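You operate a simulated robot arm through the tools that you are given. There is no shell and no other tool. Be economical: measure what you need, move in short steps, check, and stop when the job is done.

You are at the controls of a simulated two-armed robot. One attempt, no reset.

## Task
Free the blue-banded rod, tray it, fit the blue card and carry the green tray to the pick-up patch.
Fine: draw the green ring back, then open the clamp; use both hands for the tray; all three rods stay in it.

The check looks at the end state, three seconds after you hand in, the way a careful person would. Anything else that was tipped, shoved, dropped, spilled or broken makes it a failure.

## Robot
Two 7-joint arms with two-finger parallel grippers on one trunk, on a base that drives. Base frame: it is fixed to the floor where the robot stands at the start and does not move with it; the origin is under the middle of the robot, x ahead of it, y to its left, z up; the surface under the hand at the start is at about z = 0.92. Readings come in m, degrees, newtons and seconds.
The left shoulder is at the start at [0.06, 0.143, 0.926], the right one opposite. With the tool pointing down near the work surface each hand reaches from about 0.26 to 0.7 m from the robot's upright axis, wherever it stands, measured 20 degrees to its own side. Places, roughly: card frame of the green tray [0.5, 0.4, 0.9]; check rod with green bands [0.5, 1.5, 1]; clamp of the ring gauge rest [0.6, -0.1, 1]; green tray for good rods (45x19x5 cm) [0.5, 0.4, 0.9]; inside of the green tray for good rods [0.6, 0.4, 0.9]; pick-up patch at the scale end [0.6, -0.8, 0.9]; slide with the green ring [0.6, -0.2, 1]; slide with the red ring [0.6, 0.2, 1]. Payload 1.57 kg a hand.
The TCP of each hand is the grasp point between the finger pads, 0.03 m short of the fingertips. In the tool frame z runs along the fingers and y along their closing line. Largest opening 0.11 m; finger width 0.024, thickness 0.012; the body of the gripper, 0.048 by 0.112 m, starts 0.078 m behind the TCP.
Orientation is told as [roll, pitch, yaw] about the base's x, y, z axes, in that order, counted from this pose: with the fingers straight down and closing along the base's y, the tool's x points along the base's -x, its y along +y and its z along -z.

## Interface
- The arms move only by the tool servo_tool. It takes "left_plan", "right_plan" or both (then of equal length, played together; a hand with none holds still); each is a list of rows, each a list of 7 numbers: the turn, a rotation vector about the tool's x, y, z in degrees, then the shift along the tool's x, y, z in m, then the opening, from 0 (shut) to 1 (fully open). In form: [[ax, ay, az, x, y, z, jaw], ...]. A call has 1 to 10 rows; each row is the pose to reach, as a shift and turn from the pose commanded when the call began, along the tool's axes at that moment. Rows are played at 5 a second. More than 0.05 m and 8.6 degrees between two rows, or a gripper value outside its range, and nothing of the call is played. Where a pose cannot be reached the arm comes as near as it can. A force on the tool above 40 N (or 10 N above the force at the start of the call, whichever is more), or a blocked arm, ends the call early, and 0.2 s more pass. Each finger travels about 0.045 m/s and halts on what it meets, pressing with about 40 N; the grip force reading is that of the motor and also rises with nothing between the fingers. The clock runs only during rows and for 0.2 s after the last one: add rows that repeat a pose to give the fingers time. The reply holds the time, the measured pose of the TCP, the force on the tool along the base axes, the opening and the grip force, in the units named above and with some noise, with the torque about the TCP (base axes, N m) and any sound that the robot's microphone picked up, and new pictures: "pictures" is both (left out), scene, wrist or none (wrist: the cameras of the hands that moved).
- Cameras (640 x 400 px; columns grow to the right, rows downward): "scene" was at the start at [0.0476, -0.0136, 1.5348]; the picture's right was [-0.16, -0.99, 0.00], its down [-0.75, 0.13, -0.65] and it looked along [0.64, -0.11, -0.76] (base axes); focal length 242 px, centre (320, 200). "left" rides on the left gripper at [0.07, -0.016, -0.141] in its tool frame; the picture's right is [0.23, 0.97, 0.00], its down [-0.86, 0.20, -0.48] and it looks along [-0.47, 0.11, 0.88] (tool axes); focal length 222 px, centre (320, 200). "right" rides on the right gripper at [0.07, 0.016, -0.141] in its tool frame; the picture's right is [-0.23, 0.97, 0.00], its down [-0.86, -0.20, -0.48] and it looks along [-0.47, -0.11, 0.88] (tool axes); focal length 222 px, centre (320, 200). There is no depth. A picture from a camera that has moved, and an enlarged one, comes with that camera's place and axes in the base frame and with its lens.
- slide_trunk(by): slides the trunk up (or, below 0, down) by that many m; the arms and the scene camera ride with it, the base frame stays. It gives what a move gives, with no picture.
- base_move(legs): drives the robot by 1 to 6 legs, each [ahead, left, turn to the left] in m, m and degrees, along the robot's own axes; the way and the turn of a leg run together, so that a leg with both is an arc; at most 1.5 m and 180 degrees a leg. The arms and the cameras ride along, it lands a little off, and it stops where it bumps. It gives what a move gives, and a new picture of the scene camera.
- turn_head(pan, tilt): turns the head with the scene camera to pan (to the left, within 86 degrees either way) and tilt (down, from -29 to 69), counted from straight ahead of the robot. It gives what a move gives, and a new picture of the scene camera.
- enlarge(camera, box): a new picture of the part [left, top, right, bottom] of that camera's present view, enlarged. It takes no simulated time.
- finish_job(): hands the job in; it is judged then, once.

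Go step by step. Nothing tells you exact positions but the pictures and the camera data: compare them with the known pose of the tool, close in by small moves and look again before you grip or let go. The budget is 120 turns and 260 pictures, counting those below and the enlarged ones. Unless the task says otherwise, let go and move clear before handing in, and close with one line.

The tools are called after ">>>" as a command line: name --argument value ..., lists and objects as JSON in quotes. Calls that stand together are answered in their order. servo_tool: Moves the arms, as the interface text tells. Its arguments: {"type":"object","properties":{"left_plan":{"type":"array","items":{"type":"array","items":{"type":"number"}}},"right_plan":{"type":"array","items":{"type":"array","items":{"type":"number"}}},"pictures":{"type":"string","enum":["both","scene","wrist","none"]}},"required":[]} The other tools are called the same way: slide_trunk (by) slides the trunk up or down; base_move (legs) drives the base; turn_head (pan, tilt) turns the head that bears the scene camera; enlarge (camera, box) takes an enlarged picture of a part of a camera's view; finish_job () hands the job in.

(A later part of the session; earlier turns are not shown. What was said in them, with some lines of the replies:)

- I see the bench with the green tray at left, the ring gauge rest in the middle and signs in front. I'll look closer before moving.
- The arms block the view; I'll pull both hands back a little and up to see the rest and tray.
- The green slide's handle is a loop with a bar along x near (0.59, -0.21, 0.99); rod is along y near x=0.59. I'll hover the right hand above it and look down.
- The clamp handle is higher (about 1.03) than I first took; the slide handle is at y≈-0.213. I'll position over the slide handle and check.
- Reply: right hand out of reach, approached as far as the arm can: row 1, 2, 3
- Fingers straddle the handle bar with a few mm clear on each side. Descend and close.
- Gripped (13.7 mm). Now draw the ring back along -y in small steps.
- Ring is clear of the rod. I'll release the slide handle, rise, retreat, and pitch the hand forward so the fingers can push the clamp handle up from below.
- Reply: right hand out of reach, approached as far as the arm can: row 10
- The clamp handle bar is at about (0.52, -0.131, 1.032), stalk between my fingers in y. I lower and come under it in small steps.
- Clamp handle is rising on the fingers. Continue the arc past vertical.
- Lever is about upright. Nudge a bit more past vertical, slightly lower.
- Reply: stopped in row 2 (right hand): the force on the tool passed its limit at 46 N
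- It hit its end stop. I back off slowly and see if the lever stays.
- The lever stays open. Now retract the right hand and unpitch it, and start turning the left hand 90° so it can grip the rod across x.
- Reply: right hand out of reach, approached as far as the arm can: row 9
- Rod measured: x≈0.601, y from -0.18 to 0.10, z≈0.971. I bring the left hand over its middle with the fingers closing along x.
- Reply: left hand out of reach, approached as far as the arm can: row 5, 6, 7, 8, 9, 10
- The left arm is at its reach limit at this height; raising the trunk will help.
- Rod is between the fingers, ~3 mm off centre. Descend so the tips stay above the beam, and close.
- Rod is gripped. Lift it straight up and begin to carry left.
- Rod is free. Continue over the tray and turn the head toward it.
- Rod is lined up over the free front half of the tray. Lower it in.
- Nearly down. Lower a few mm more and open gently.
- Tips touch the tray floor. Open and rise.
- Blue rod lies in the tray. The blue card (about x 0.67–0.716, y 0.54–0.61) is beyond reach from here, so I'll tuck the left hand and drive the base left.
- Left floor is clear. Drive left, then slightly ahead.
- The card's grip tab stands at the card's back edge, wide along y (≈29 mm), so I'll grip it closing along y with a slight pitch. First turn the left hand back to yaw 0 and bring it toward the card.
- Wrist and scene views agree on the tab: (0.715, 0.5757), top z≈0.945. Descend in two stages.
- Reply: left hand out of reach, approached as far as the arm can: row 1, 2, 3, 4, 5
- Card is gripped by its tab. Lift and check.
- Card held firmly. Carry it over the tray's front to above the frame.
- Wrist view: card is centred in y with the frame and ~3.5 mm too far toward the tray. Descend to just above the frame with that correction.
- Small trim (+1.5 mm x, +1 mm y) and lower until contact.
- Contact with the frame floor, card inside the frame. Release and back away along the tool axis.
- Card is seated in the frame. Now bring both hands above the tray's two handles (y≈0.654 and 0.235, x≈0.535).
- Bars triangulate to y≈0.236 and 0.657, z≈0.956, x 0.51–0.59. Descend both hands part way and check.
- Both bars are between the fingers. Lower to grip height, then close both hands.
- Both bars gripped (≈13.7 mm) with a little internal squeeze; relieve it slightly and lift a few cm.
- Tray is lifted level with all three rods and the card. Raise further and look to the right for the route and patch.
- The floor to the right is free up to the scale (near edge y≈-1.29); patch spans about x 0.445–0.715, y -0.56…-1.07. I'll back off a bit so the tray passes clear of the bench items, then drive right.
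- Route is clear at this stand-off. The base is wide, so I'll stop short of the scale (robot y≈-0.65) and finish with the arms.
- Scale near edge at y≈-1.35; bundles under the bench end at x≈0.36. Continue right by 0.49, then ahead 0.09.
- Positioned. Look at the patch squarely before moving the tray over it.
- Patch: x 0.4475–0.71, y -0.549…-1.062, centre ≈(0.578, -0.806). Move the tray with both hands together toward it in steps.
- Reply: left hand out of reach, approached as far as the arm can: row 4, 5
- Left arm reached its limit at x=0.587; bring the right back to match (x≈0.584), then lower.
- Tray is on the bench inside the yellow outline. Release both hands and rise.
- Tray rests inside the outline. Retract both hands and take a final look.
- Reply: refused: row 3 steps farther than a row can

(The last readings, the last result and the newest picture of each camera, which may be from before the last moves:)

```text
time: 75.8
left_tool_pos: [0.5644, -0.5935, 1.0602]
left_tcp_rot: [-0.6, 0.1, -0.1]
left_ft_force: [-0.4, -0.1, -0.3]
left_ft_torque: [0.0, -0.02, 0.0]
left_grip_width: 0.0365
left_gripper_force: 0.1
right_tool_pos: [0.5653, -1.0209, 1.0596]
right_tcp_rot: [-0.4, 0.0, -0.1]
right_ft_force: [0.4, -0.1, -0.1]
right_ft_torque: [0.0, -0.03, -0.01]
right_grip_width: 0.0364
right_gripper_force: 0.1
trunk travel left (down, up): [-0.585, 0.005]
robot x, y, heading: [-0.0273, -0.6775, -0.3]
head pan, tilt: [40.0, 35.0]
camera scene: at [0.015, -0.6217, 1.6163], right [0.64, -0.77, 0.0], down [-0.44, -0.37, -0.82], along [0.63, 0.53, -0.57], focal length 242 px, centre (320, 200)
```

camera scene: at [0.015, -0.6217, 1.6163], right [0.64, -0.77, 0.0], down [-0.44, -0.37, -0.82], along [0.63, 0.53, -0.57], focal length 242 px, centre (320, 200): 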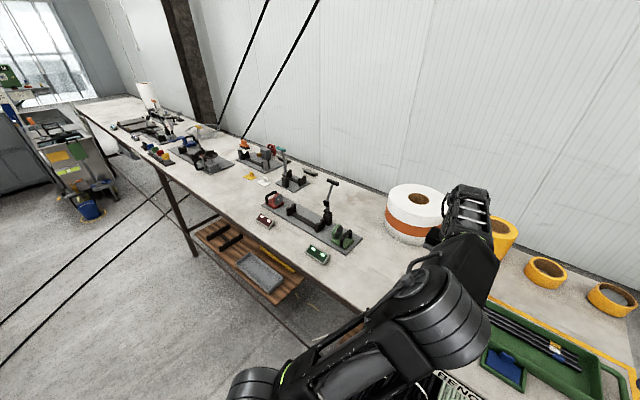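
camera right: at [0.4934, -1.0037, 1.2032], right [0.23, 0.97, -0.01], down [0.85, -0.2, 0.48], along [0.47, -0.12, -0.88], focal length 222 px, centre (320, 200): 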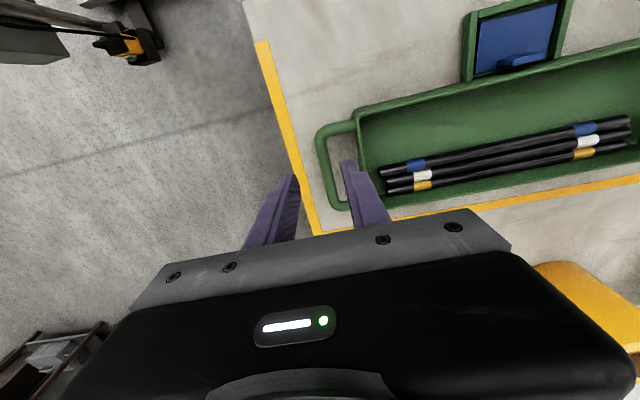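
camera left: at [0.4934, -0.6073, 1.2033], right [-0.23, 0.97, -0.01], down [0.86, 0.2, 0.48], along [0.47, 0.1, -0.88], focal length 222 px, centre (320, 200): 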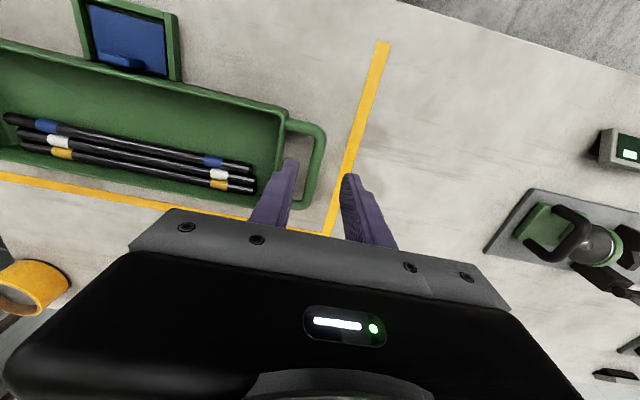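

Everything on the bench stands as before, and the tray with its three rods and card is inside the outline. Retract the hands with smaller steps.

>>> servo_tool --left_plan '[[0, 0, 0, 0.02, 0.0, -0.03, 0.33], [0, 0, 0, 0.05, 0.02, -0.05, 0.33], [0, 0, 0, 0.08, 0.04, -0.06, 0.33], [0, 0, 0, 0.11, 0.06, -0.06, 0.33], [0, 0, 0, 0.14, 0.08, -0.06, 0.33]]' --right_plan '[[0, 0, 0, 0.02, 0, -0.03, 0.33], [0, 0, 0, 0.05, 0, -0.05, 0.33], [0, 0, 0, 0.08, 0, -0.06, 0.33], [0, 0, 0, 0.11, 0, -0.06, 0.33], [0, 0, 0, 0.14, 0, -0.06, 0.33]]' --pictures "none"

>>> turn_head --pan -12 --tilt 50

```text
time: 77.0
left_tool_pos: [0.4222, -0.512, 1.1215]
left_tcp_rot: [-0.5, 0.1, -0.1]
left_ft_force: [0.4, 0.7, -0.4]
left_ft_torque: [-0.03, -0.02, 0.01]
left_grip_width: 0.0364
left_gripper_force: 0.0
right_tool_pos: [0.4204, -1.0191, 1.1223]
right_tcp_rot: [-0.5, -0.1, -0.1]
right_ft_force: [-0.9, 0.0, 0.0]
right_ft_torque: [-0.04, -0.01, 0.01]
right_grip_width: 0.0362
right_gripper_force: 0.1
trunk travel left (down, up): [-0.585, 0.005]
robot x, y, heading: [-0.0231, -0.674, -0.3]
head pan, tilt: [40.0, 35.0]
```

```text
time: 78.2
left_tool_pos: [0.4238, -0.5146, 1.1203]
left_tcp_rot: [-0.5, 0.1, 0.0]
left_ft_force: [-0.4, 0.2, -0.1]
left_ft_torque: [-0.01, 0.01, -0.03]
left_grip_width: 0.0362
left_gripper_force: 0.0
right_tool_pos: [0.4233, -1.0196, 1.1204]
right_tcp_rot: [-0.3, 0.0, -0.1]
right_ft_force: [0.3, -0.3, -0.2]
right_ft_torque: [-0.03, -0.03, 0.02]
right_grip_width: 0.0365
right_gripper_force: 0.1
trunk travel left (down, up): [-0.585, 0.005]
robot x, y, heading: [-0.0242, -0.6761, -0.3]
head pan, tilt: [-12.0, 50.0]
camera scene: at [0.0224, -0.6942, 1.5946], right [-0.21, -0.98, 0.0], down [-0.75, 0.16, -0.64], along [0.63, -0.13, -0.77], focal length 242 px, centre (320, 200)
```

scene: 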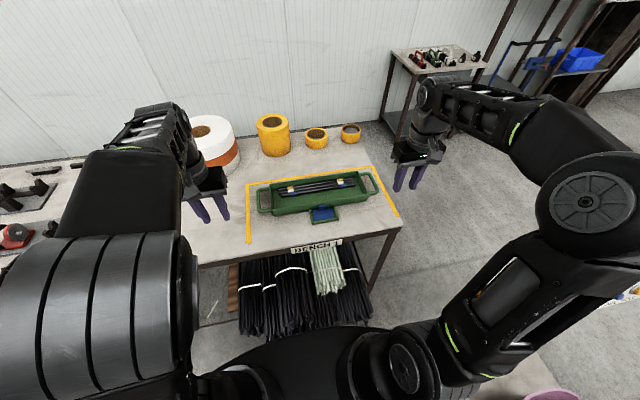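

The tray sits inside the yellow outline with three rods and the blue card, and both hands are clear. Handing in.

>>> finish_job

```text
The job is handed in.
```

The job is handed in: the blue-banded rod is freed and in the green tray with the other two, the blue card is in its frame, and the tray is set down inside the pick-up patch with both hands clear.
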